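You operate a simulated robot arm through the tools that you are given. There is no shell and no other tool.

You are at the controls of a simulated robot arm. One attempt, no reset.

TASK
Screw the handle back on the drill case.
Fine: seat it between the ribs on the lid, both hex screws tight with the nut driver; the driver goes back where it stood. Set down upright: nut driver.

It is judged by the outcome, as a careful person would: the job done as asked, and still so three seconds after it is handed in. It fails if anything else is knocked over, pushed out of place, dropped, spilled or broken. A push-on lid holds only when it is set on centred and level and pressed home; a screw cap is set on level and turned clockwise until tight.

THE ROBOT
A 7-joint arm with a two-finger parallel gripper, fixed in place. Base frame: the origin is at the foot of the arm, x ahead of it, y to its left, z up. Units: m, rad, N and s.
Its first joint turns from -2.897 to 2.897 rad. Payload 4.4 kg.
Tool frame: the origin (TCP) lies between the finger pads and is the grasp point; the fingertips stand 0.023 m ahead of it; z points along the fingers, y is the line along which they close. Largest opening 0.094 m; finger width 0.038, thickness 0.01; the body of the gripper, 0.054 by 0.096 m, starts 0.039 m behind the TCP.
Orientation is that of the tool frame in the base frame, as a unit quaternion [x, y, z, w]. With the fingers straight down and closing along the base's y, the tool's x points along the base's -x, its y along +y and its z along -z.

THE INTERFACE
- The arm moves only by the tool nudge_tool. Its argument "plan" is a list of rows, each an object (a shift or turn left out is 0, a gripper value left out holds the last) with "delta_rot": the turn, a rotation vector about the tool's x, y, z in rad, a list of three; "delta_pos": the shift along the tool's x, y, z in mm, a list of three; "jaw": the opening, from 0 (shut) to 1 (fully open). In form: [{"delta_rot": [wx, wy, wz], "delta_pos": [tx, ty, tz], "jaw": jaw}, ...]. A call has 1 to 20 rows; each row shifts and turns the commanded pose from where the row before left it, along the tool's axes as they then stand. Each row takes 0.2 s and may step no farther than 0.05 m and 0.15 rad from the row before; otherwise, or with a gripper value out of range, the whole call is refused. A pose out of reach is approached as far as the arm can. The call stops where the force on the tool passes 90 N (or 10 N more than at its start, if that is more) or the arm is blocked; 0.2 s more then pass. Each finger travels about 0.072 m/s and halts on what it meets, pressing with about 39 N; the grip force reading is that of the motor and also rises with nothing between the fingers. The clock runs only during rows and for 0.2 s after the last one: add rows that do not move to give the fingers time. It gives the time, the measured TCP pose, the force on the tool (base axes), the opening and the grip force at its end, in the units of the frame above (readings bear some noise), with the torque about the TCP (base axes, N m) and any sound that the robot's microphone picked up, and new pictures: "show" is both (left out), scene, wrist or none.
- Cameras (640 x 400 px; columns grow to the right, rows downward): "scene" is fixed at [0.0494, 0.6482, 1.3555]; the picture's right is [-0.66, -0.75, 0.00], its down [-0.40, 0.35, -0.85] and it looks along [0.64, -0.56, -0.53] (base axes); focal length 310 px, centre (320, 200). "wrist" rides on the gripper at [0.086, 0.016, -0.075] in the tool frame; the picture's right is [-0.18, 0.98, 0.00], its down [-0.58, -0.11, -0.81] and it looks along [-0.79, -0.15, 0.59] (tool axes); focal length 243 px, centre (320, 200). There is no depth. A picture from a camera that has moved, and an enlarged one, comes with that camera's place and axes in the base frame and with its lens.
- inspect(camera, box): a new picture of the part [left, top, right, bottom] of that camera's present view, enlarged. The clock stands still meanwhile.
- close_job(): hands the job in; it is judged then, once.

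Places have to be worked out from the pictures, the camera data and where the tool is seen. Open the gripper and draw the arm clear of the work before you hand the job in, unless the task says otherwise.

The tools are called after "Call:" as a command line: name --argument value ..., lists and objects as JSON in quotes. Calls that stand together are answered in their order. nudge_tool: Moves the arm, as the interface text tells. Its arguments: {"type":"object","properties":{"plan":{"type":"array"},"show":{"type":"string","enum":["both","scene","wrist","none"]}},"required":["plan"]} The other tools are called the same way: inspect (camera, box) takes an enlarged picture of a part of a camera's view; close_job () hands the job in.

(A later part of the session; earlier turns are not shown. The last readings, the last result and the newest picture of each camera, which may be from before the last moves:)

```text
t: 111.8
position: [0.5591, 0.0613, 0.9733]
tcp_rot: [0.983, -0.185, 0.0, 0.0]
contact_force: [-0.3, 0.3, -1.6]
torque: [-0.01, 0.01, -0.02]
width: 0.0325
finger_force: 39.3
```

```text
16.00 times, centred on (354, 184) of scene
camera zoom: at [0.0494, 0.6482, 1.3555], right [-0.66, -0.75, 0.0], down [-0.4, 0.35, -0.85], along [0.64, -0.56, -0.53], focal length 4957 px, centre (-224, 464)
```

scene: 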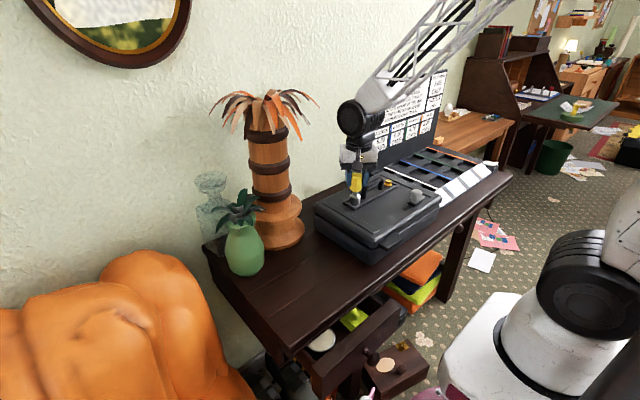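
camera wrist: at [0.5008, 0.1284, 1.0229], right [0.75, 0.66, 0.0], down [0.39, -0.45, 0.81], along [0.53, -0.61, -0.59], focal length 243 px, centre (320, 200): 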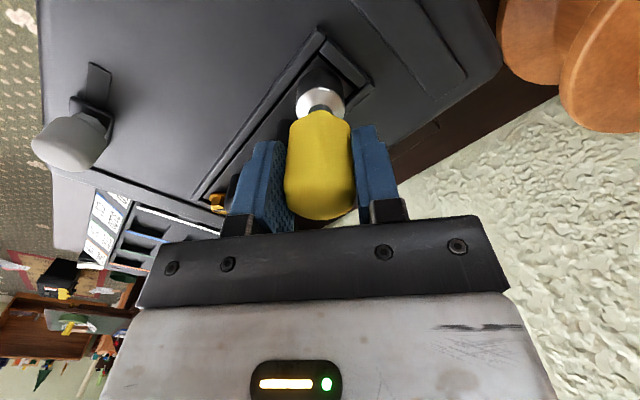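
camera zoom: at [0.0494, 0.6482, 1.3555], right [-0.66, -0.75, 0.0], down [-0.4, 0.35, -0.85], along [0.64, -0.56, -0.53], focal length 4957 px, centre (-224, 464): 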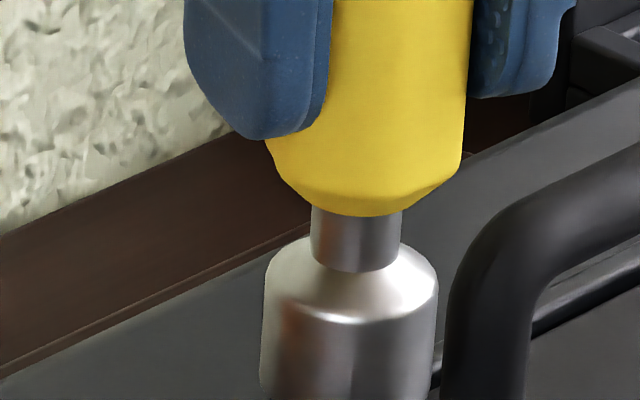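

The neck positions at three yaws give a residual offset of only 0.8 mm along tool −x, so I had been compensating the wrong way. Now I'll check the socket against the screw at this yaw.

Call:
inspect --camera "scene" --box '[338, 182, 370, 210]'

Call:
inspect --camera "wrist" --box '[280, 40, 360, 100]'

```text
14.29 times, centred on (354, 196) of scene
camera zoom: at [0.0494, 0.6482, 1.3555], right [-0.66, -0.75, 0.0], down [-0.4, 0.35, -0.85], along [0.64, -0.56, -0.53], focal length 4426 px, centre (-166, 257)
```

zoom: 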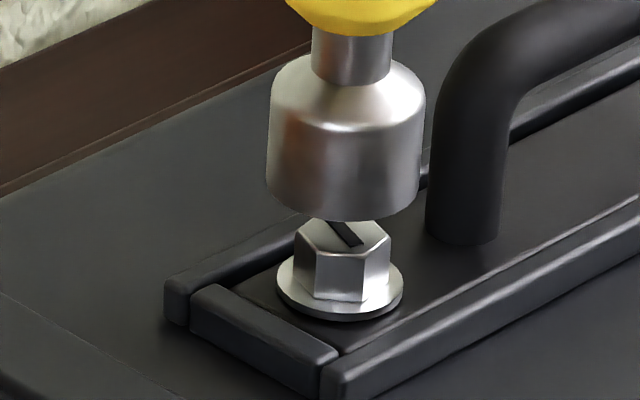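

```text
6.67 times, centred on (320, 70) of wrist
camera zoom: at [0.6326, 0.0154, 1.0489], right [-0.53, -0.85, 0.0], down [-0.5, 0.31, 0.81], along [-0.68, 0.43, -0.59], focal length 1618 px, centre (320, 1067)
```

zoom: 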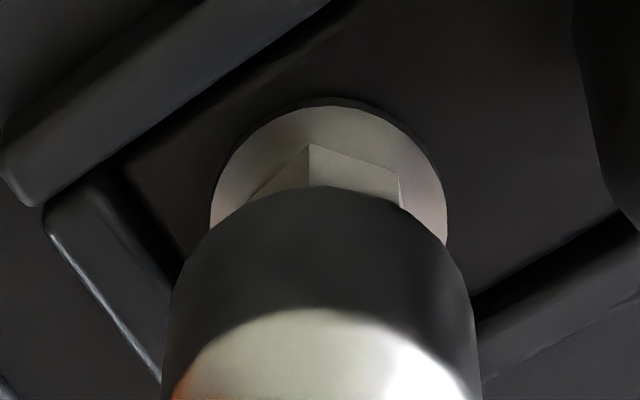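

The socket is centred over the hex within about 1 mm. I'll shift ~0.6 mm and lower back on in stages, checking force.

Call:
nudge_tool --plan '[{"delta_pos": [-0.4, 0.4, 0]}, {"delta_pos": [0, 0, 6]}, {"delta_pos": [0, 0, 5]}, {"delta_pos": [0, 0, 2]}, {"delta_pos": [0, 0, 2]}, {}]' --show "none"

Call:
nudge_tool --plan '[{"delta_pos": [0, 0, 2]}, {"delta_pos": [0, 0, 2]}, {"delta_pos": [0, 0, 2]}, {}]' --show "none"

Call:
inspect --camera "scene" --box '[338, 182, 370, 210]'

```text
t: 113.2
position: [0.5582, 0.0606, 0.9591]
tcp_rot: [0.983, -0.185, 0.0, 0.0]
contact_force: [-9.8, 0.8, 15.8]
torque: [0.15, 0.96, 0.04]
width: 0.0325
finger_force: 39.2
```

```text
t: 114.2
position: [0.5579, 0.0603, 0.9523]
tcp_rot: [0.982, -0.186, 0.0, 0.0]
contact_force: [5.2, -10.4, 12.4]
torque: [-0.75, -0.38, 0.15]
width: 0.0325
finger_force: 39.3
```

```text
14.29 times, centred on (354, 196) of scene
camera zoom: at [0.0494, 0.6482, 1.3555], right [-0.66, -0.75, 0.0], down [-0.4, 0.35, -0.85], along [0.64, -0.56, -0.53], focal length 4426 px, centre (-166, 257)
```

zoom: 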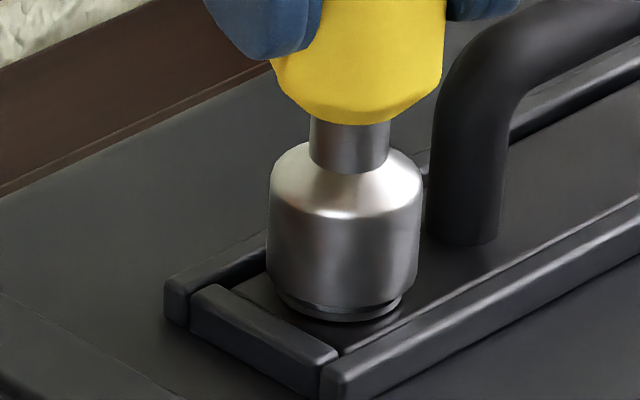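

It's sliding on with some side load. I'll relieve that by a few tenths and lower the rest of the way.

Call:
nudge_tool --plan '[{"delta_pos": [0.3, 0.3, 0]}, {"delta_pos": [0, 0, 1.5]}, {"delta_pos": [0, 0, 1.5]}, {}]' --show "none"

```text
t: 115.2
position: [0.5589, 0.0619, 0.9501]
tcp_rot: [0.983, -0.186, 0.0, 0.0]
contact_force: [11.6, -6.0, 13.7]
torque: [-0.43, -0.93, 0.12]
width: 0.0324
finger_force: 39.2
```

Call:
nudge_tool --plan '[{"delta_pos": [0.45, 0.05, 0]}, {}]' --show "none"

Call:
nudge_tool --plan '[{"delta_rot": [0, 0, 0.05], "delta_pos": [0, 0.04, 0]}, {"delta_rot": [0, 0, 0.05], "delta_pos": [0, 0.04, 0]}, {}]' --show "none"

```text
t: 115.8
position: [0.5591, 0.061, 0.9475]
tcp_rot: [0.983, -0.186, 0.0, 0.0]
contact_force: [1.1, 4.5, 13.2]
torque: [0.36, -0.09, 0.11]
width: 0.0325
finger_force: 39.1
```

```text
t: 116.6
position: [0.5581, 0.0604, 0.9498]
tcp_rot: [0.972, -0.235, -0.001, -0.001]
contact_force: [-2.2, 7.8, -5.7]
torque: [0.53, 0.04, 0.23]
width: 0.0323
finger_force: 38.8
```

The screw is pulling down as it turns. I'll follow it down 1 mm and keep turning with the right compensation, checking the side forces every few steps.

Call:
nudge_tool --plan '[{"delta_pos": [0, -0.2, 1]}, {"delta_rot": [0, 0, 0.14], "delta_pos": [0, 0.11, 0]}, {"delta_rot": [0, 0, 0.14], "delta_pos": [0, 0.11, 0]}, {"delta_rot": [0, 0, 0.14], "delta_pos": [0, 0.11, 0]}, {"delta_rot": [0, 0, 0.14], "delta_pos": [0, 0.11, 0]}]' --show "none"

```text
t: 117.8
position: [0.5591, 0.0602, 0.9479]
tcp_rot: [0.869, -0.494, 0.0, 0.001]
contact_force: [1.0, -7.5, -1.2]
torque: [-0.6, -0.03, -0.01]
width: 0.0331
finger_force: 39.2
```

Call:
nudge_tool --plan '[{"delta_pos": [0.25, 0.15, 0]}, {"delta_rot": [0, 0, 0.14], "delta_pos": [0, 0.11, 0]}, {"delta_rot": [0, 0, 0.14], "delta_pos": [0, 0.11, 0]}, {"delta_rot": [0, 0, 0.14], "delta_pos": [0, 0.11, 0]}, {"delta_rot": [0, 0, 0.14], "delta_pos": [0, 0.11, 0]}]' --show "none"

```text
t: 119.0
position: [0.5595, 0.0599, 0.949]
tcp_rot: [-0.698, 0.716, 0.0, 0.001]
contact_force: [-8.9, -6.5, -2.7]
torque: [-0.55, 0.33, 0.38]
width: 0.0328
finger_force: 38.8
```

Call:
nudge_tool --plan '[{"delta_pos": [0.25, 0.3, 0]}, {"delta_rot": [0, 0, 0.12], "delta_pos": [0, 0.1, 0]}, {"delta_rot": [0, 0, 0.12], "delta_pos": [0, 0.1, 0]}, {"delta_rot": [0, 0, 0.12], "delta_pos": [0, 0.1, 0]}]' --show "none"

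```text
t: 120.0
position: [0.5584, 0.0601, 0.9485]
tcp_rot: [-0.559, 0.829, 0.0, 0.0]
contact_force: [2.8, 1.3, -7.6]
torque: [0.04, -0.11, -0.03]
width: 0.0331
finger_force: 39.1
```

Call:
nudge_tool --plan '[{"delta_pos": [0, 0, 0.5]}, {"delta_rot": [0, 0, 0.12], "delta_pos": [0, 0.1, 0]}, {"delta_rot": [0, 0, 0.12], "delta_pos": [0, 0.1, 0]}, {"delta_rot": [0, 0, 0.12], "delta_pos": [0, 0.1, 0]}, {"delta_rot": [0, 0, 0.12], "delta_pos": [0, 0.1, 0]}]' --show "none"

```text
t: 121.2
position: [0.5571, 0.0611, 0.9474]
tcp_rot: [-0.344, 0.939, -0.001, -0.001]
contact_force: [-3.0, -2.0, -1.8]
torque: [-0.18, 0.34, 0.04]
width: 0.0328
finger_force: 38.9
```

Forces are now low. Continuing the stroke.

Call:
nudge_tool --plan '[{"delta_rot": [0, 0, 0.14], "delta_pos": [0, 0.11, 0]}, {"delta_rot": [0, 0, 0.14], "delta_pos": [0, 0.11, 0]}, {"delta_rot": [0, 0, 0.14], "delta_pos": [0, 0.11, 0]}, {"delta_rot": [0, 0, 0.14], "delta_pos": [0, 0.11, 0]}]' --show "none"

Call:
nudge_tool --plan '[{"delta_rot": [0, 0, 0.14], "delta_pos": [0, 0.11, 0]}, {"delta_rot": [0, 0, 0.14], "delta_pos": [0, 0.11, 0]}, {"delta_rot": [0, 0, 0.14], "delta_pos": [0, 0.11, 0]}]' --show "none"

```text
t: 122.2
position: [0.558, 0.0601, 0.9477]
tcp_rot: [-0.072, 0.997, 0.0, -0.001]
contact_force: [3.1, 9.2, -10.1]
torque: [0.44, -0.26, -0.02]
width: 0.0327
finger_force: 39.4
```

```text
t: 123.0
position: [0.5574, 0.0618, 0.9477]
tcp_rot: [0.137, 0.991, -0.001, 0.0]
contact_force: [0.2, 0.2, -1.8]
torque: [-0.03, 0.02, -0.02]
width: 0.0329
finger_force: 38.9
```

Call:
nudge_tool --plan '[{"delta_rot": [0, 0, 0.14], "delta_pos": [0, 0.11, 0.1]}, {"delta_rot": [0, 0, 0.14], "delta_pos": [0, 0.11, 0.1]}, {"delta_rot": [0, 0, 0.14], "delta_pos": [0, 0.11, 0.1]}, {"delta_rot": [0, 0, 0.14], "delta_pos": [0, 0.11, 0.1]}]' --show "none"

Call:
nudge_tool --plan '[{"delta_rot": [0, 0, 0.14], "delta_pos": [0, 0.11, 0]}, {"delta_rot": [0, 0, 0.14], "delta_pos": [0, 0.11, 0]}, {"delta_rot": [0, 0, 0.14], "delta_pos": [0, 0.11, 0]}, {"delta_rot": [0, 0, 0.14], "delta_pos": [0, 0.11, 0]}]' --show "none"

```text
t: 124.0
position: [0.5585, 0.0615, 0.9475]
tcp_rot: [0.405, 0.914, -0.001, 0.0]
contact_force: [2.6, 9.0, -7.3]
torque: [0.49, 0.09, 0.03]
width: 0.0327
finger_force: 38.7
```

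```text
t: 125.0
position: [0.5587, 0.0611, 0.9482]
tcp_rot: [0.642, 0.767, 0.0, 0.001]
contact_force: [0.4, 5.7, -0.7]
torque: [0.37, 0.02, 0.03]
width: 0.033
finger_force: 38.3
```

Call:
nudge_tool --plan '[{"delta_rot": [0, 0, 0.14], "delta_pos": [0.2, 0.14, 0]}, {"delta_rot": [0, 0, 0.14], "delta_pos": [0, 0.11, 0]}, {"delta_rot": [0, 0, 0.14], "delta_pos": [0, 0.11, 0]}, {"delta_rot": [0, 0, 0.14], "delta_pos": [0, 0.11, 0]}]' --show "none"

Call:
nudge_tool --plan '[{"delta_rot": [0, 0, 0.14], "delta_pos": [0, 0.11, 0]}, {"delta_rot": [0, 0, 0.14], "delta_pos": [0, 0.11, 0]}, {"delta_rot": [0, 0, 0.14], "delta_pos": [0, 0.11, 0]}]' --show "none"

```text
t: 126.0
position: [0.559, 0.0618, 0.9477]
tcp_rot: [0.829, 0.559, -0.001, -0.001]
contact_force: [5.3, -2.8, 5.3]
torque: [-0.3, -0.31, -0.06]
width: 0.0328
finger_force: 38.5
```

```text
t: 126.8
position: [0.5586, 0.0608, 0.9479]
tcp_rot: [0.927, 0.375, 0.0, 0.001]
contact_force: [3.3, 1.2, -2.2]
torque: [0.09, -0.23, 0.02]
width: 0.033
finger_force: 39.6
```

End of the second stroke (ψ=136°), with no strong resistance at the end. I'll lift off and look at the slot and flange height.

Call:
nudge_tool --plan '[{"delta_pos": [0, 0, -5]}, {"delta_pos": [0, 0, -10]}, {"delta_pos": [0, 0, -14]}, {}, {}]' --show "none"

Call:
inspect --camera "scene" --box '[346, 195, 366, 210]'

Call:
inspect --camera "scene" --box '[338, 182, 370, 210]'

```text
t: 128.0
position: [0.5583, 0.0616, 0.9763]
tcp_rot: [0.927, 0.375, 0.0, -0.001]
contact_force: [0.5, -0.4, -0.7]
torque: [0.01, -0.01, 0.0]
width: 0.0329
finger_force: 39.0
```

```text
16.00 times, centred on (356, 202) of scene
camera zoom: at [0.0494, 0.6482, 1.3555], right [-0.66, -0.75, 0.0], down [-0.4, 0.35, -0.85], along [0.64, -0.56, -0.53], focal length 4957 px, centre (-256, 160)
```

zoom: 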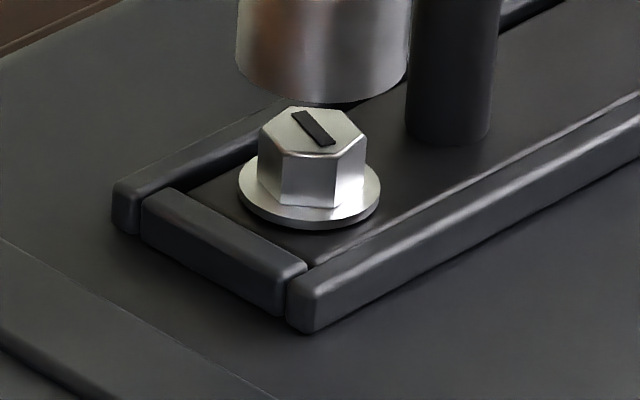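

```text
14.29 times, centred on (354, 196) of scene
camera zoom: at [0.0494, 0.6482, 1.3555], right [-0.66, -0.75, 0.0], down [-0.4, 0.35, -0.85], along [0.64, -0.56, -0.53], focal length 4426 px, centre (-166, 257)
```

zoom: 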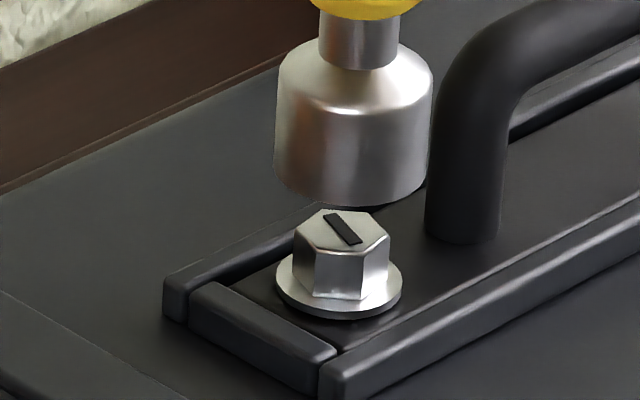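

The slot angle and flange height haven't changed since the first stroke, and the flange now sits flush on the plate. Either the screw is already at its end stop or the driver slipped. I'll check the driver in the grip and compare it with the gold screw.

Call:
inspect --camera "wrist" --box '[220, 60, 440, 240]'

Call:
inspect --camera "wrist" --box '[280, 40, 360, 100]'

Call:
inspect --camera "scene" --box '[335, 160, 415, 215]'

```text
2.22 times, centred on (330, 150) of wrist
camera zoom: at [0.6308, 0.1107, 1.0522], right [0.55, -0.83, 0.0], down [-0.49, -0.33, 0.81], along [-0.67, -0.44, -0.59], focal length 539 px, centre (298, 311)
```

zoom: 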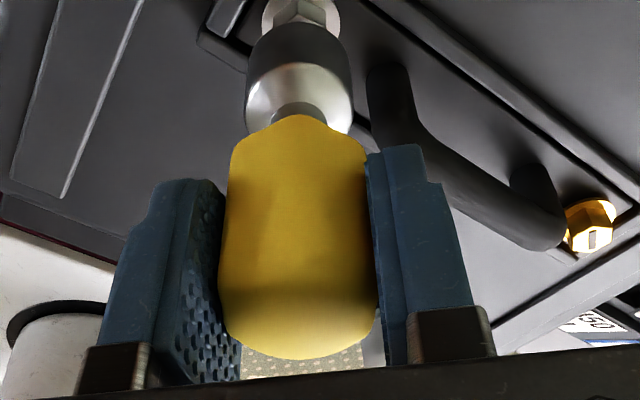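

```text
6.67 times, centred on (320, 70) of wrist
camera zoom: at [0.6308, 0.1107, 1.0522], right [0.55, -0.83, 0.0], down [-0.49, -0.33, 0.81], along [-0.67, -0.44, -0.59], focal length 1618 px, centre (320, 1067)
```

zoom: 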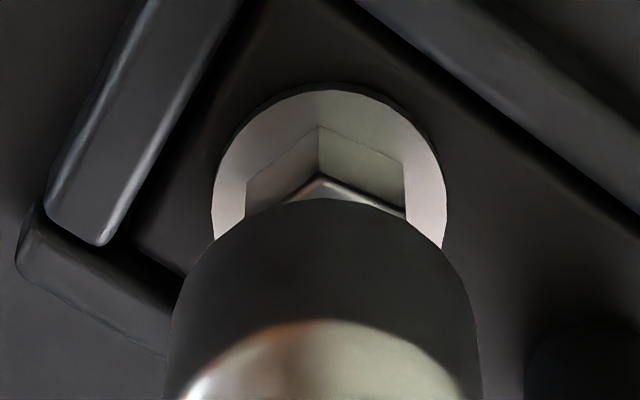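

```text
7.27 times, centred on (375, 188) of scene
camera zoom: at [0.0494, 0.6482, 1.3555], right [-0.66, -0.75, 0.0], down [-0.4, 0.35, -0.85], along [0.64, -0.56, -0.53], focal length 2253 px, centre (-80, 291)
```

zoom: 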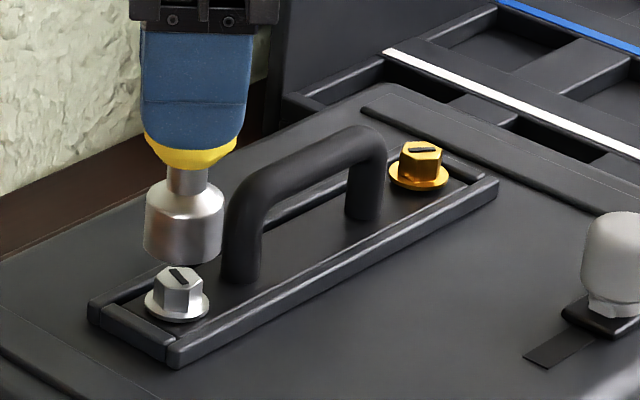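

The pattern of torque peaks near 0.38 N·m every ~60° fits the driver's hex handle camming in the jaws against a screw already at its stop. So the silver screw is tight with its flange flush. I'll lift clear, rewind to ψ=−114° and go over the gold screw.

Call:
nudge_tool --plan '[{"delta_pos": [0, 0, -45]}, {"delta_rot": [0, 0, -0.14544]}, {"delta_rot": [0, 0, -0.14544]}, {"delta_rot": [0, 0, -0.14544]}, {"delta_rot": [0, 0, -0.14544]}, {"delta_rot": [0, 0, -0.14544]}, {"delta_rot": [0, 0, -0.14544]}, {"delta_rot": [0, 0, -0.14544]}, {"delta_rot": [0, 0, -0.14544]}, {"delta_rot": [0, 0, -0.14544]}, {"delta_rot": [0, 0, -0.14544]}, {"delta_rot": [0, 0, -0.14544]}, {"delta_rot": [0, 0, -0.14544]}, {"delta_rot": [0, 0, -0.14544]}, {"delta_rot": [0, 0, -0.14544]}, {"delta_rot": [0, 0, -0.14544]}]' --show "none"

Call:
nudge_tool --plan '[{"delta_rot": [0, 0, -0.14544]}, {"delta_rot": [0, 0, -0.14544]}, {"delta_rot": [0, 0, -0.14544]}, {"delta_rot": [0, 0, -0.14544]}, {"delta_rot": [0, 0, -0.14544]}, {"delta_rot": [0, 0, -0.14544]}, {"delta_rot": [0, 0, -0.14544]}, {"delta_rot": [0, 0, -0.14544]}, {"delta_rot": [0, 0, -0.14544]}, {"delta_rot": [0, 0, -0.14544]}, {"delta_rot": [0, 0, -0.14544]}, {"delta_rot": [0, 0, -0.14544]}, {"delta_rot": [0, 0, -0.14544]}, {"delta_rot": [0, 0, -0.14544]}, {"delta_rot": [0, 0, -0.14544]}, {}]' --show "none"

Call:
nudge_tool --plan '[{"delta_pos": [35.65, 16.2, 0]}, {"delta_pos": [35.65, 16.2, 0]}, {"delta_pos": [35.65, 16.2, 0]}, {"delta_pos": [35.65, 16.2, 0]}, {"delta_pos": [0, 0, 25]}, {}, {}]'

Call:
inspect --camera "scene" --box '[372, 155, 408, 190]'

Call:
inspect --camera "wrist" --box '[260, 20, 380, 120]'

Call:
inspect --camera "scene" --box '[346, 195, 366, 210]'

```text
t: 131.4
position: [0.5597, 0.0616, 1.022]
tcp_rot: [0.094, 0.996, 0.0, 0.0]
contact_force: [0.4, 0.3, -1.0]
torque: [-0.03, 0.02, 0.0]
width: 0.0328
finger_force: 39.4
```

```text
t: 134.8
position: [0.5592, 0.0623, 1.0204]
tcp_rot: [0.839, -0.544, 0.0, 0.0]
contact_force: [0.5, 0.2, -1.4]
torque: [-0.01, -0.02, -0.04]
width: 0.0328
finger_force: 38.5
```

```text
t: 136.4
position: [0.5588, -0.0944, 0.9967]
tcp_rot: [0.839, -0.545, -0.001, 0.0]
contact_force: [0.9, -0.2, -2.1]
torque: [0.01, 0.02, 0.01]
width: 0.0329
finger_force: 38.6
camera wrist: at [0.5771, -0.1786, 1.0714], right [-0.97, -0.23, 0.0], down [-0.14, 0.58, 0.81], along [-0.19, 0.78, -0.59], focal length 243 px, centre (320, 200)
```

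scene: 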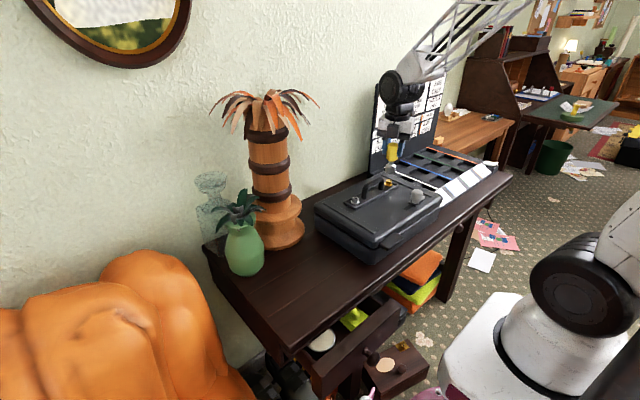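
wrist: 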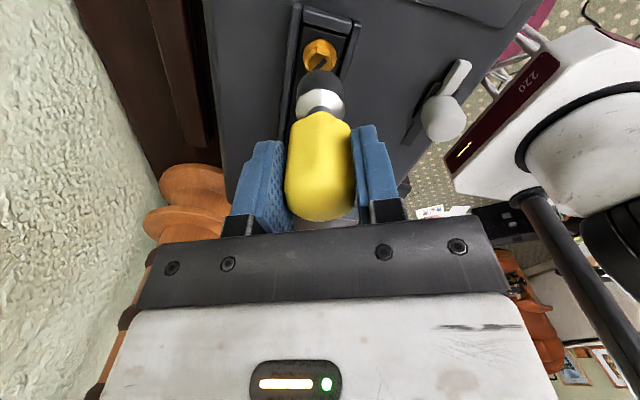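

```text
11.43 times, centred on (390, 172) of scene
camera zoom: at [0.0494, 0.6482, 1.3555], right [-0.66, -0.75, 0.0], down [-0.4, 0.35, -0.85], along [0.64, -0.56, -0.53], focal length 3541 px, centre (-480, 514)
```

zoom: 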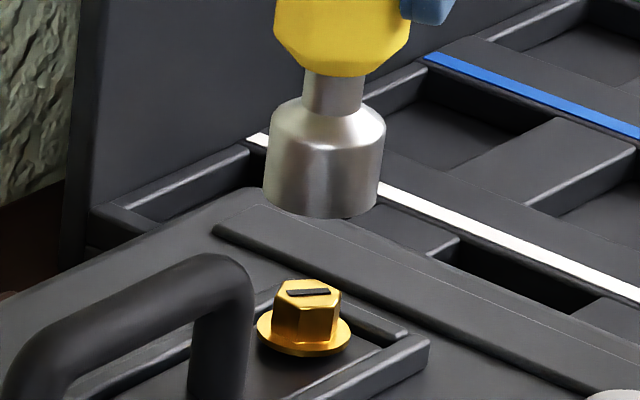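

```text
4.00 times, centred on (320, 70) of wrist
camera zoom: at [0.5771, -0.1786, 1.0714], right [-0.97, -0.23, 0.0], down [-0.14, 0.58, 0.81], along [-0.19, 0.78, -0.59], focal length 970 px, centre (320, 720)
```

zoom: 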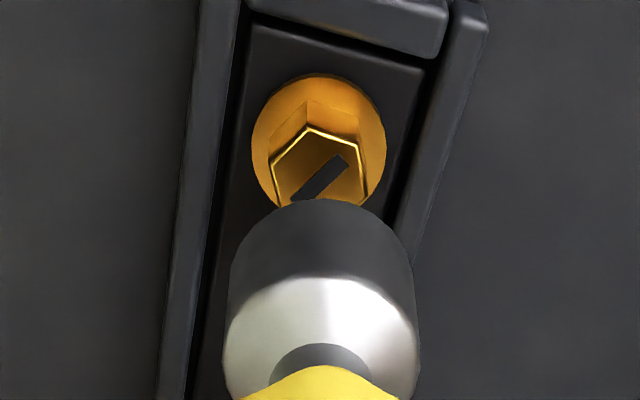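

```text
16.00 times, centred on (356, 202) of scene
camera zoom: at [0.0494, 0.6482, 1.3555], right [-0.66, -0.75, 0.0], down [-0.4, 0.35, -0.85], along [0.64, -0.56, -0.53], focal length 4957 px, centre (-256, 160)
```

zoom: 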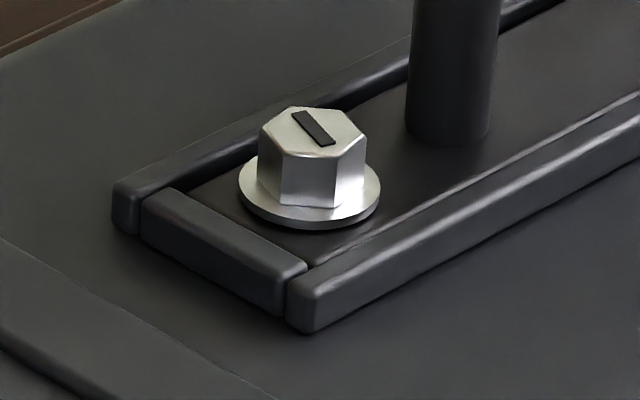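

The gold screw is nearly under the socket, about 1–2 mm further toward −y. I'll shift 1.2 mm that way, lower 22 mm and re-measure close up.

Call:
nudge_tool --plan '[{"delta_pos": [1.2, 0.2, 0]}, {"delta_pos": [0, 0, 11]}, {"delta_pos": [0, 0, 11]}, {}, {}]' --show "none"

Call:
inspect --camera "scene" --box '[374, 165, 404, 190]'

Call:
inspect --camera "wrist" --box '[280, 40, 360, 100]'

```text
t: 137.6
position: [0.5581, -0.0954, 0.9759]
tcp_rot: [0.838, -0.545, 0.0, 0.0]
contact_force: [-0.6, -0.4, -0.3]
torque: [0.0, 0.02, -0.01]
width: 0.0327
finger_force: 39.0
```

```text
16.00 times, centred on (389, 178) of scene
camera zoom: at [0.0494, 0.6482, 1.3555], right [-0.66, -0.75, 0.0], down [-0.4, 0.35, -0.85], along [0.64, -0.56, -0.53], focal length 4957 px, centre (-784, 560)
```

zoom: 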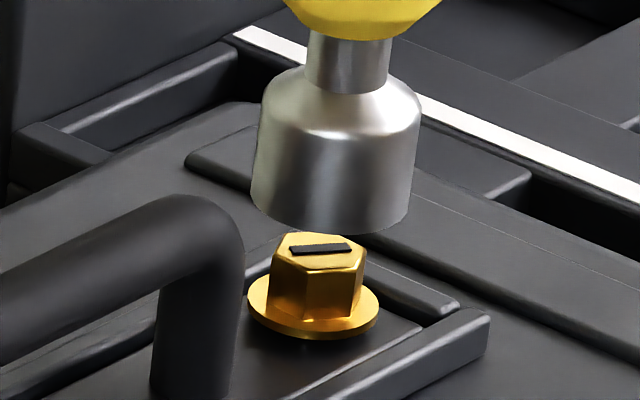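

```text
6.67 times, centred on (320, 70) of wrist
camera zoom: at [0.5772, -0.1807, 1.0512], right [-0.97, -0.23, 0.0], down [-0.14, 0.58, 0.81], along [-0.19, 0.78, -0.59], focal length 1618 px, centre (320, 1067)
```

zoom: 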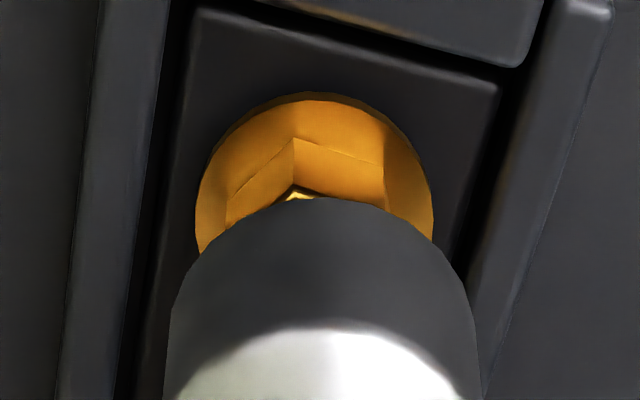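

It's now aligned within about 0.7 mm. I'll trim that, yaw −3.5° to match the hex, and lower in stages while watching the force.

Call:
nudge_tool --plan '[{"delta_pos": [0.3, -0.6, 0], "delta_rot": [0, 0, -0.06]}, {"delta_pos": [0, 0, 6]}, {"delta_pos": [0, 0, 5]}, {"delta_pos": [0, 0, 2]}, {"delta_pos": [0, 0, 2]}, {}]' --show "none"

Call:
inspect --camera "scene" --box '[374, 165, 404, 190]'

```text
t: 139.0
position: [0.5588, -0.0969, 0.9598]
tcp_rot: [0.854, -0.52, 0.0, 0.0]
contact_force: [-0.3, -0.4, -1.0]
torque: [-0.01, 0.02, 0.0]
width: 0.0325
finger_force: 39.1
```

```text
16.00 times, centred on (389, 178) of scene
camera zoom: at [0.0494, 0.6482, 1.3555], right [-0.66, -0.75, 0.0], down [-0.4, 0.35, -0.85], along [0.64, -0.56, -0.53], focal length 4957 px, centre (-784, 560)
```

zoom: 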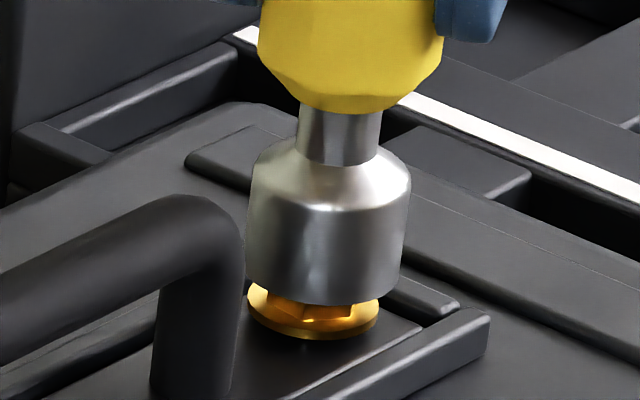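

It's going over the gold hex with no contact force. I'll continue down to the seat.

Call:
nudge_tool --plan '[{"delta_pos": [0, 0, 2]}, {"delta_pos": [0, 0, 2]}, {"delta_pos": [0, 0, 2]}, {}]' --show "none"

Call:
nudge_tool --plan '[{"delta_pos": [0, 0, 2]}, {"delta_pos": [0, 0, 2]}, {}]' --show "none"

Call:
inspect --camera "scene" --box '[374, 165, 404, 190]'

```text
t: 140.0
position: [0.5589, -0.0951, 0.953]
tcp_rot: [0.854, -0.52, 0.0, 0.0]
contact_force: [8.6, -6.4, 2.0]
torque: [-0.52, -0.67, 0.01]
width: 0.0325
finger_force: 39.0
```

```text
t: 140.8
position: [0.5588, -0.0955, 0.9494]
tcp_rot: [0.854, -0.52, -0.001, 0.0]
contact_force: [2.3, -11.2, 2.4]
torque: [-0.82, -0.16, 0.05]
width: 0.0323
finger_force: 39.2
```

```text
16.00 times, centred on (389, 178) of scene
camera zoom: at [0.0494, 0.6482, 1.3555], right [-0.66, -0.75, 0.0], down [-0.4, 0.35, -0.85], along [0.64, -0.56, -0.53], focal length 4957 px, centre (-784, 560)
```

zoom: 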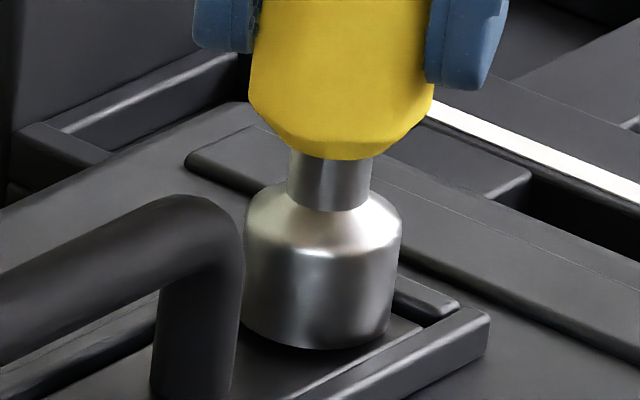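

Nearly seated, with an 11 N side load in y. I'll relieve that by 0.4 mm, go down 1 mm more and check.

Call:
nudge_tool --plan '[{"delta_pos": [0.4, 0.1, 0]}, {"delta_pos": [0, 0, 1]}, {}]' --show "none"

```text
t: 141.6
position: [0.5584, -0.0957, 0.9485]
tcp_rot: [0.854, -0.52, 0.0, 0.001]
contact_force: [8.0, 2.8, 0.6]
torque: [0.25, -0.61, 0.02]
width: 0.0324
finger_force: 38.9
```

Call:
nudge_tool --plan '[{"delta_pos": [0.14, -0.25, 0]}, {"delta_rot": [0, 0, 0.1], "delta_pos": [0, 0.08, 0]}, {"delta_rot": [0, 0, 0.1], "delta_pos": [0, 0.08, 0]}, {}]' --show "none"

Call:
nudge_tool --plan '[{"delta_rot": [0, 0, 0.1], "delta_pos": [0, 0.08, 0]}, {"delta_rot": [0, 0, 0.1], "delta_pos": [0, 0.08, 0]}, {}]' --show "none"

Call:
nudge_tool --plan '[{"delta_rot": [0, 0, 0.1], "delta_pos": [0, 0.08, 0]}, {"delta_rot": [0, 0, 0.1], "delta_pos": [0, 0.08, 0]}, {}]' --show "none"

```text
t: 142.6
position: [0.5589, -0.0967, 0.9492]
tcp_rot: [0.798, -0.603, 0.0, 0.0]
contact_force: [4.6, 8.6, -3.3]
torque: [0.67, -0.35, 0.05]
width: 0.0321
finger_force: 39.3
```

```text
t: 143.4
position: [0.5581, -0.0957, 0.9489]
tcp_rot: [0.734, -0.679, 0.0, 0.0]
contact_force: [-2.5, 4.8, -1.1]
torque: [0.39, 0.16, 0.01]
width: 0.0324
finger_force: 39.1
```

```text
t: 144.2
position: [0.558, -0.0963, 0.9483]
tcp_rot: [-0.663, 0.749, 0.0, 0.0]
contact_force: [0.5, 7.1, -3.0]
torque: [0.64, 0.02, 0.02]
width: 0.0321
finger_force: 38.8
```

Call:
nudge_tool --plan '[{"delta_rot": [0, 0, 0.1], "delta_pos": [-0.25, 0.1, 0.3]}, {"delta_rot": [0, 0, 0.1], "delta_pos": [0, 0.08, 0]}, {}]' --show "none"

Call:
nudge_tool --plan '[{"delta_rot": [0, 0, 0.1], "delta_pos": [0, 0.08, 0]}, {"delta_rot": [0, 0, 0.1], "delta_pos": [0, 0.08, 0]}, {}]' --show "none"

Call:
nudge_tool --plan '[{"delta_rot": [0, 0, 0.1], "delta_pos": [0, 0.08, 0]}, {"delta_rot": [0, 0, 0.1], "delta_pos": [0, 0.08, 0]}, {}]' --show "none"

```text
t: 145.0
position: [0.5579, -0.0958, 0.9483]
tcp_rot: [-0.585, 0.811, 0.0, -0.001]
contact_force: [-5.2, -4.5, 2.2]
torque: [-0.27, 0.35, 0.03]
width: 0.0325
finger_force: 39.0
```

```text
t: 145.8
position: [0.5581, -0.0966, 0.9479]
tcp_rot: [-0.501, 0.866, 0.0, 0.0]
contact_force: [-2.2, 7.9, 1.6]
torque: [0.57, 0.11, 0.03]
width: 0.0328
finger_force: 38.6
```

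```text
t: 146.6
position: [0.5579, -0.0952, 0.9476]
tcp_rot: [-0.411, 0.911, 0.0, -0.001]
contact_force: [0.6, 3.7, 0.6]
torque: [0.3, -0.12, -0.01]
width: 0.0325
finger_force: 39.1
```

The screw is turning freely with low torque so far (about 69°). Continuing in small batches.

Call:
nudge_tool --plan '[{"delta_rot": [0, 0, 0.1], "delta_pos": [0, 0.08, 0.1]}, {"delta_rot": [0, 0, 0.1], "delta_pos": [0, 0.08, 0]}, {}]' --show "none"

Call:
nudge_tool --plan '[{"delta_rot": [0, 0, 0.1], "delta_pos": [0, 0.08, 0.1]}, {"delta_rot": [0, 0, 0.1], "delta_pos": [0, 0.08, 0]}, {}]' --show "none"

Call:
nudge_tool --plan '[{"delta_rot": [0, 0, 0.1], "delta_pos": [0, 0.08, 0.1]}, {"delta_rot": [0, 0, 0.1], "delta_pos": [0, 0.08, 0]}, {}]' --show "none"

Call:
nudge_tool --plan '[{"delta_rot": [0, 0, 0.1], "delta_pos": [0, 0.08, 0.1]}, {"delta_rot": [0, 0, 0.1], "delta_pos": [0, 0.08, 0]}, {}]' --show "none"

```text
t: 147.4
position: [0.5584, -0.0965, 0.9492]
tcp_rot: [-0.319, 0.948, 0.0, 0.0]
contact_force: [4.9, 15.1, 1.7]
torque: [0.95, -0.38, 0.17]
width: 0.0327
finger_force: 38.8
```

```text
t: 148.2
position: [0.5559, -0.0982, 0.9474]
tcp_rot: [-0.222, 0.975, 0.0, 0.0]
contact_force: [-10.8, -3.7, 12.1]
torque: [-0.36, 0.53, 0.1]
width: 0.0325
finger_force: 38.9
```

```text
t: 149.0
position: [0.5573, -0.0958, 0.9485]
tcp_rot: [-0.124, 0.992, 0.001, -0.001]
contact_force: [1.4, -10.0, -1.1]
torque: [-0.48, -0.01, -0.08]
width: 0.0325
finger_force: 38.9
```

```text
t: 149.8
position: [0.558, -0.096, 0.9487]
tcp_rot: [-0.024, 1.0, 0.0, 0.0]
contact_force: [0.0, -3.9, -1.5]
torque: [-0.26, -0.04, -0.02]
width: 0.0327
finger_force: 39.1
```

Torque peaked at about 0.17 N·m near ψ=−37° and then released. I'm sampling on to see whether peaks repeat every 60° (tight and camming) or the screw keeps turning.

Call:
nudge_tool --plan '[{"delta_rot": [0, 0, 0.1], "delta_pos": [0, 0.08, 0]}, {"delta_rot": [0, 0, 0.1], "delta_pos": [0, 0.08, 0]}, {}]' --show "none"

Call:
nudge_tool --plan '[{"delta_rot": [0, 0, 0.1], "delta_pos": [0, 0.08, 0]}, {}]' --show "none"

Call:
nudge_tool --plan '[{"delta_rot": [0, 0, 0.1], "delta_pos": [0, 0.08, 0]}, {}]' --show "none"

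Call:
nudge_tool --plan '[{"delta_rot": [0, 0, 0.1], "delta_pos": [0, 0.08, 0]}, {}]' --show "none"

Call:
nudge_tool --plan '[{"delta_rot": [0, 0, 0.1], "delta_pos": [0, 0.08, 0]}, {}]' --show "none"

```text
t: 150.6
position: [0.5572, -0.0961, 0.9468]
tcp_rot: [0.076, 0.997, 0.0, -0.001]
contact_force: [0.0, -0.5, -0.8]
torque: [-0.03, -0.01, 0.03]
width: 0.0326
finger_force: 38.5
```

```text
t: 151.2
position: [0.5569, -0.095, 0.9477]
tcp_rot: [0.125, 0.992, -0.001, 0.0]
contact_force: [1.0, -0.4, -0.8]
torque: [-0.02, -0.02, -0.03]
width: 0.0326
finger_force: 39.1
```

```text
t: 151.8
position: [0.5579, -0.0953, 0.9474]
tcp_rot: [0.175, 0.985, 0.0, 0.0]
contact_force: [-1.0, -4.9, -1.7]
torque: [-0.36, 0.06, 0.04]
width: 0.0323
finger_force: 39.0
```

```text
t: 152.4
position: [0.5576, -0.0957, 0.9478]
tcp_rot: [0.223, 0.975, 0.0, 0.0]
contact_force: [-1.6, -4.8, -0.3]
torque: [-0.23, 0.0, 0.2]
width: 0.0324
finger_force: 39.1
```

```text
t: 153.0
position: [0.558, -0.095, 0.9482]
tcp_rot: [0.272, 0.962, -0.001, 0.0]
contact_force: [3.6, -11.5, -4.2]
torque: [-0.66, -0.44, 0.17]
width: 0.0324
finger_force: 39.1
```

Torque is rising again about 63° after the last peak. I'll lift off to read the slot and flange directly instead of guessing.

Call:
nudge_tool --plan '[{"delta_pos": [0, 0, -5]}, {"delta_pos": [0, 0, -10]}, {"delta_pos": [0, 0, -14]}, {}, {}]' --show "none"

Call:
inspect --camera "scene" --box '[374, 168, 404, 193]'

Call:
inspect --camera "scene" --box '[335, 160, 415, 215]'

Call:
inspect --camera "wrist" --box '[260, 20, 380, 120]'

```text
t: 154.2
position: [0.5579, -0.0943, 0.9754]
tcp_rot: [0.272, 0.962, -0.001, 0.0]
contact_force: [-1.2, -0.8, -21.6]
torque: [-0.96, 0.1, 0.29]
width: 0.0325
finger_force: 38.7
```

```text
16.00 times, centred on (389, 180) of scene
camera zoom: at [0.0494, 0.6482, 1.3555], right [-0.66, -0.75, 0.0], down [-0.4, 0.35, -0.85], along [0.64, -0.56, -0.53], focal length 4957 px, centre (-784, 512)
```

zoom: 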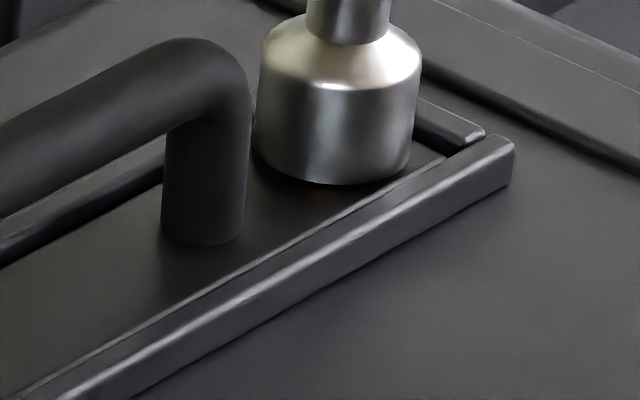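

```text
7.27 times, centred on (375, 188) of scene
camera zoom: at [0.0494, 0.6482, 1.3555], right [-0.66, -0.75, 0.0], down [-0.4, 0.35, -0.85], along [0.64, -0.56, -0.53], focal length 2253 px, centre (-80, 291)
```

zoom: 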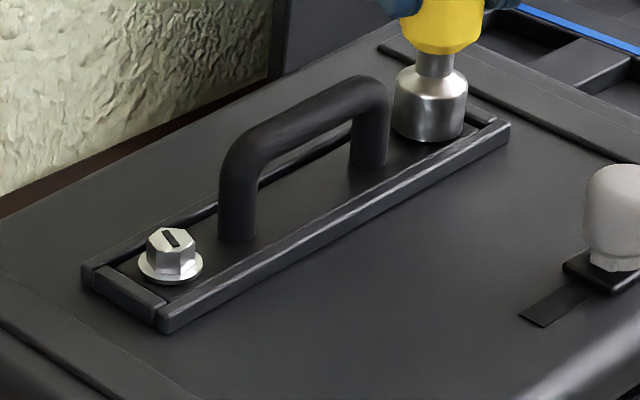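

```text
4.00 times, centred on (320, 70) of wrist
camera zoom: at [0.491, -0.0354, 1.0514], right [0.67, 0.74, 0.0], down [0.44, -0.4, 0.81], along [0.6, -0.54, -0.59], focal length 970 px, centre (320, 720)
```

zoom: 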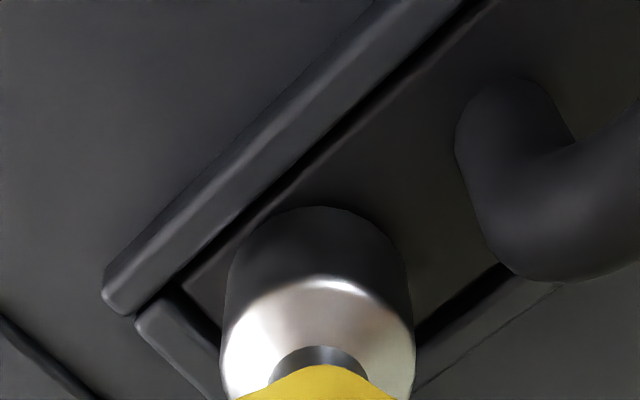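

The socket is jammed on the gold hex under residual torque, and the lift has raised that end of the case (−21.6 N). I'm lowering straight back down the same path at once.

Call:
nudge_tool --plan '[{"delta_pos": [0, 0, 6]}, {"delta_pos": [0, 0, 6]}, {"delta_pos": [0, 0, 6]}, {"delta_pos": [0, 0, 5]}, {"delta_pos": [0, 0, 3]}, {"delta_pos": [0, 0, 2]}, {}]' --show "both"

Call:
inspect --camera "scene" --box '[335, 160, 415, 215]'

Call:
inspect --camera "scene" --box '[270, 150, 470, 275]'

```text
t: 155.8
position: [0.5565, -0.0951, 0.9506]
tcp_rot: [0.272, 0.962, 0.001, 0.002]
contact_force: [-12.2, -4.7, 24.8]
torque: [-0.13, 0.99, 0.16]
width: 0.0325
finger_force: 38.6
camera wrist: at [0.491, -0.0354, 1.0248], right [0.67, 0.74, 0.0], down [0.44, -0.4, 0.81], along [0.6, -0.54, -0.59], focal length 243 px, centre (320, 200)
```

scene: 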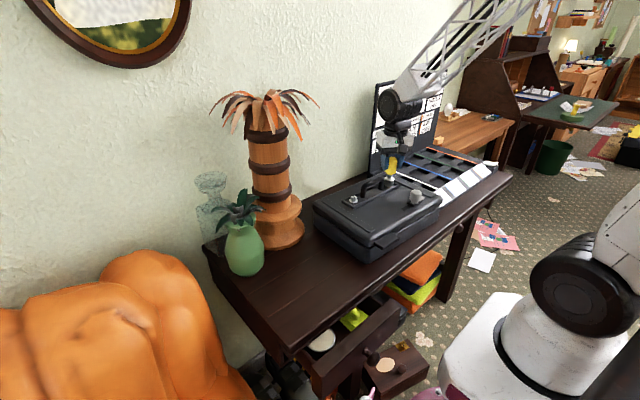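
wrist: 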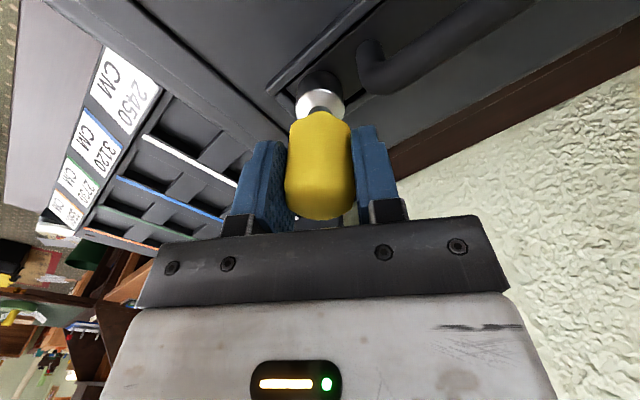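

```text
7.27 times, centred on (375, 188) of scene
camera zoom: at [0.0494, 0.6482, 1.3555], right [-0.66, -0.75, 0.0], down [-0.4, 0.35, -0.85], along [0.64, -0.56, -0.53], focal length 2253 px, centre (-80, 291)
```

zoom: 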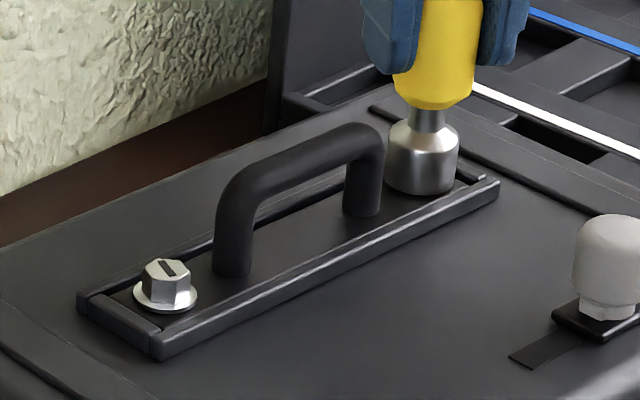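

```text
3.20 times, centred on (370, 212) of scene
camera zoom: at [0.0494, 0.6482, 1.3555], right [-0.66, -0.75, 0.0], down [-0.4, 0.35, -0.85], along [0.64, -0.56, -0.53], focal length 991 px, centre (160, 160)
```

zoom: 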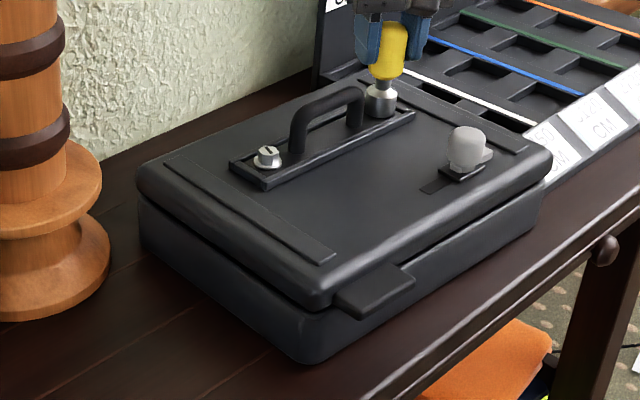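

The case is back down, but with the socket jammed it pivoted a few degrees and its +y end moved about 1 cm toward +x. First I'll relieve the press and back the socket off counter-clockwise to release the residual torque.

Call:
nudge_tool --plan '[{"delta_pos": [0, 0, -0.7]}, {"delta_rot": [0, 0, -0.05], "delta_pos": [0, -0.04, 0]}, {"delta_rot": [0, 0, -0.05], "delta_pos": [0, -0.04, 0]}, {}]' --show "none"

```text
t: 156.8
position: [0.5566, -0.0946, 0.9488]
tcp_rot: [0.223, 0.975, 0.0, 0.0]
contact_force: [-1.1, -7.5, 15.0]
torque: [-0.38, 0.11, 0.05]
width: 0.0326
finger_force: 39.2
```

Call:
nudge_tool --plan '[{"delta_pos": [-0.13, -0.27, -0.7]}, {}]' --show "none"

Call:
nudge_tool --plan '[{"delta_pos": [0, 0, -1.5]}, {}]' --show "none"

```text
t: 157.4
position: [0.5568, -0.095, 0.9486]
tcp_rot: [0.223, 0.975, 0.0, -0.001]
contact_force: [5.5, -1.3, -8.9]
torque: [0.0, -0.17, 0.04]
width: 0.0326
finger_force: 39.2
```

```text
t: 158.0
position: [0.5562, -0.096, 0.951]
tcp_rot: [0.223, 0.975, 0.001, 0.0]
contact_force: [-3.2, 0.7, -17.0]
torque: [0.07, 0.46, 0.18]
width: 0.0325
finger_force: 39.7
```

It's still gripping the hex: −17 N at 1.5 mm up. I'll set it back down, then check whether the case is sitting flat or caught on the neighbouring tray.

Call:
nudge_tool --plan '[{"delta_pos": [0, 0, 1.7]}, {}]' --show "none"

Call:
inspect --camera "scene" --box '[400, 160, 470, 230]'

Call:
inspect --camera "scene" --box '[370, 140, 420, 180]'

Call:
inspect --camera "scene" --box '[300, 190, 400, 275]'

```text
t: 158.6
position: [0.5579, -0.0942, 0.9489]
tcp_rot: [0.224, 0.975, -0.001, 0.0]
contact_force: [-9.8, -2.8, 1.5]
torque: [-0.16, 0.82, 0.14]
width: 0.0326
finger_force: 38.9
```

```text
5.71 times, centred on (435, 195) of scene
camera zoom: at [0.0494, 0.6482, 1.3555], right [-0.66, -0.75, 0.0], down [-0.4, 0.35, -0.85], along [0.64, -0.56, -0.53], focal length 1770 px, centre (-337, 229)
```

zoom: 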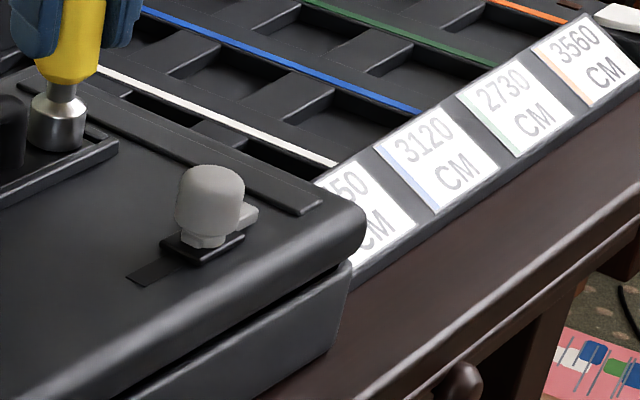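

```text
10.00 times, centred on (395, 160) of scene
camera zoom: at [0.0494, 0.6482, 1.3555], right [-0.66, -0.75, 0.0], down [-0.4, 0.35, -0.85], along [0.64, -0.56, -0.53], focal length 3098 px, centre (-430, 600)
```

zoom: 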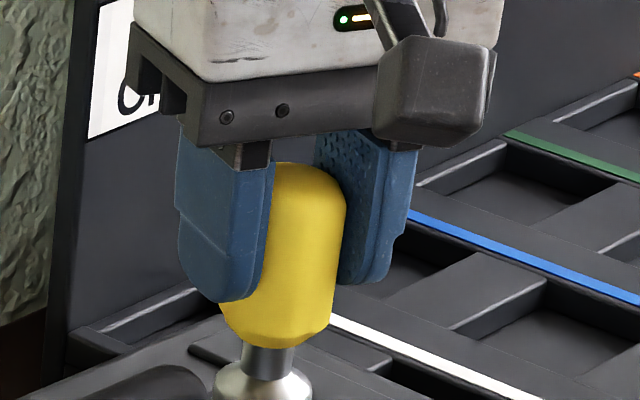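

```text
4.71 times, centred on (350, 232) of scene
camera zoom: at [0.0494, 0.6482, 1.3555], right [-0.66, -0.75, 0.0], down [-0.4, 0.35, -0.85], along [0.64, -0.56, -0.53], focal length 1458 px, centre (179, 47)
```

zoom: 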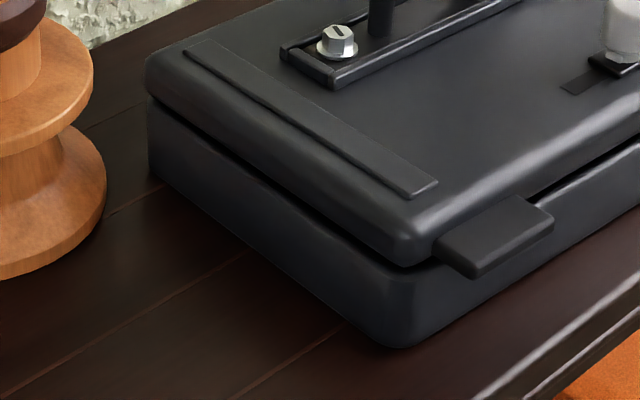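

The tray looks undisturbed, but the driver seems to have pitched a few degrees within the fingers, which would explain the jam. I'm checking its tilt in both views.

Call:
inspect --camera "wrist" --box '[220, 40, 440, 240]'

Call:
inspect --camera "scene" --box '[365, 140, 425, 195]'

```text
2.00 times, centred on (330, 140) of wrist
camera zoom: at [0.4856, -0.0426, 1.0257], right [0.59, 0.8, 0.0], down [0.48, -0.35, 0.81], along [0.65, -0.48, -0.59], focal length 485 px, centre (300, 320)
```

zoom: 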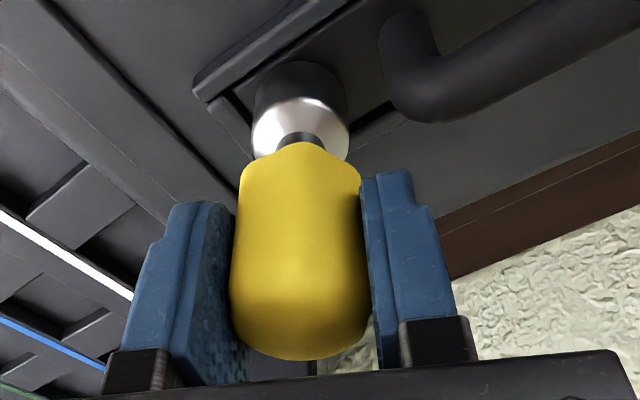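

```text
7.27 times, centred on (395, 168) of scene
camera zoom: at [0.0494, 0.6482, 1.3555], right [-0.66, -0.75, 0.0], down [-0.4, 0.35, -0.85], along [0.64, -0.56, -0.53], focal length 2253 px, centre (-226, 436)
```

zoom: 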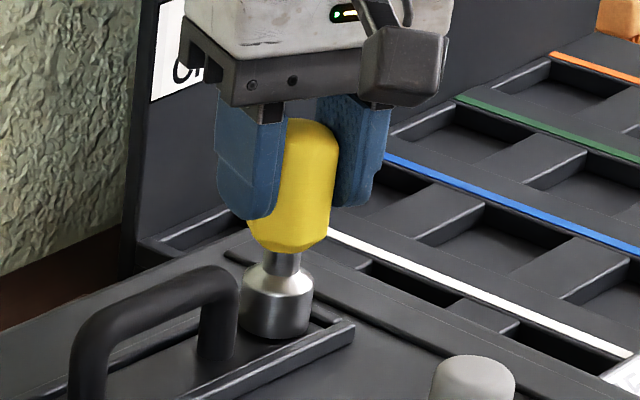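

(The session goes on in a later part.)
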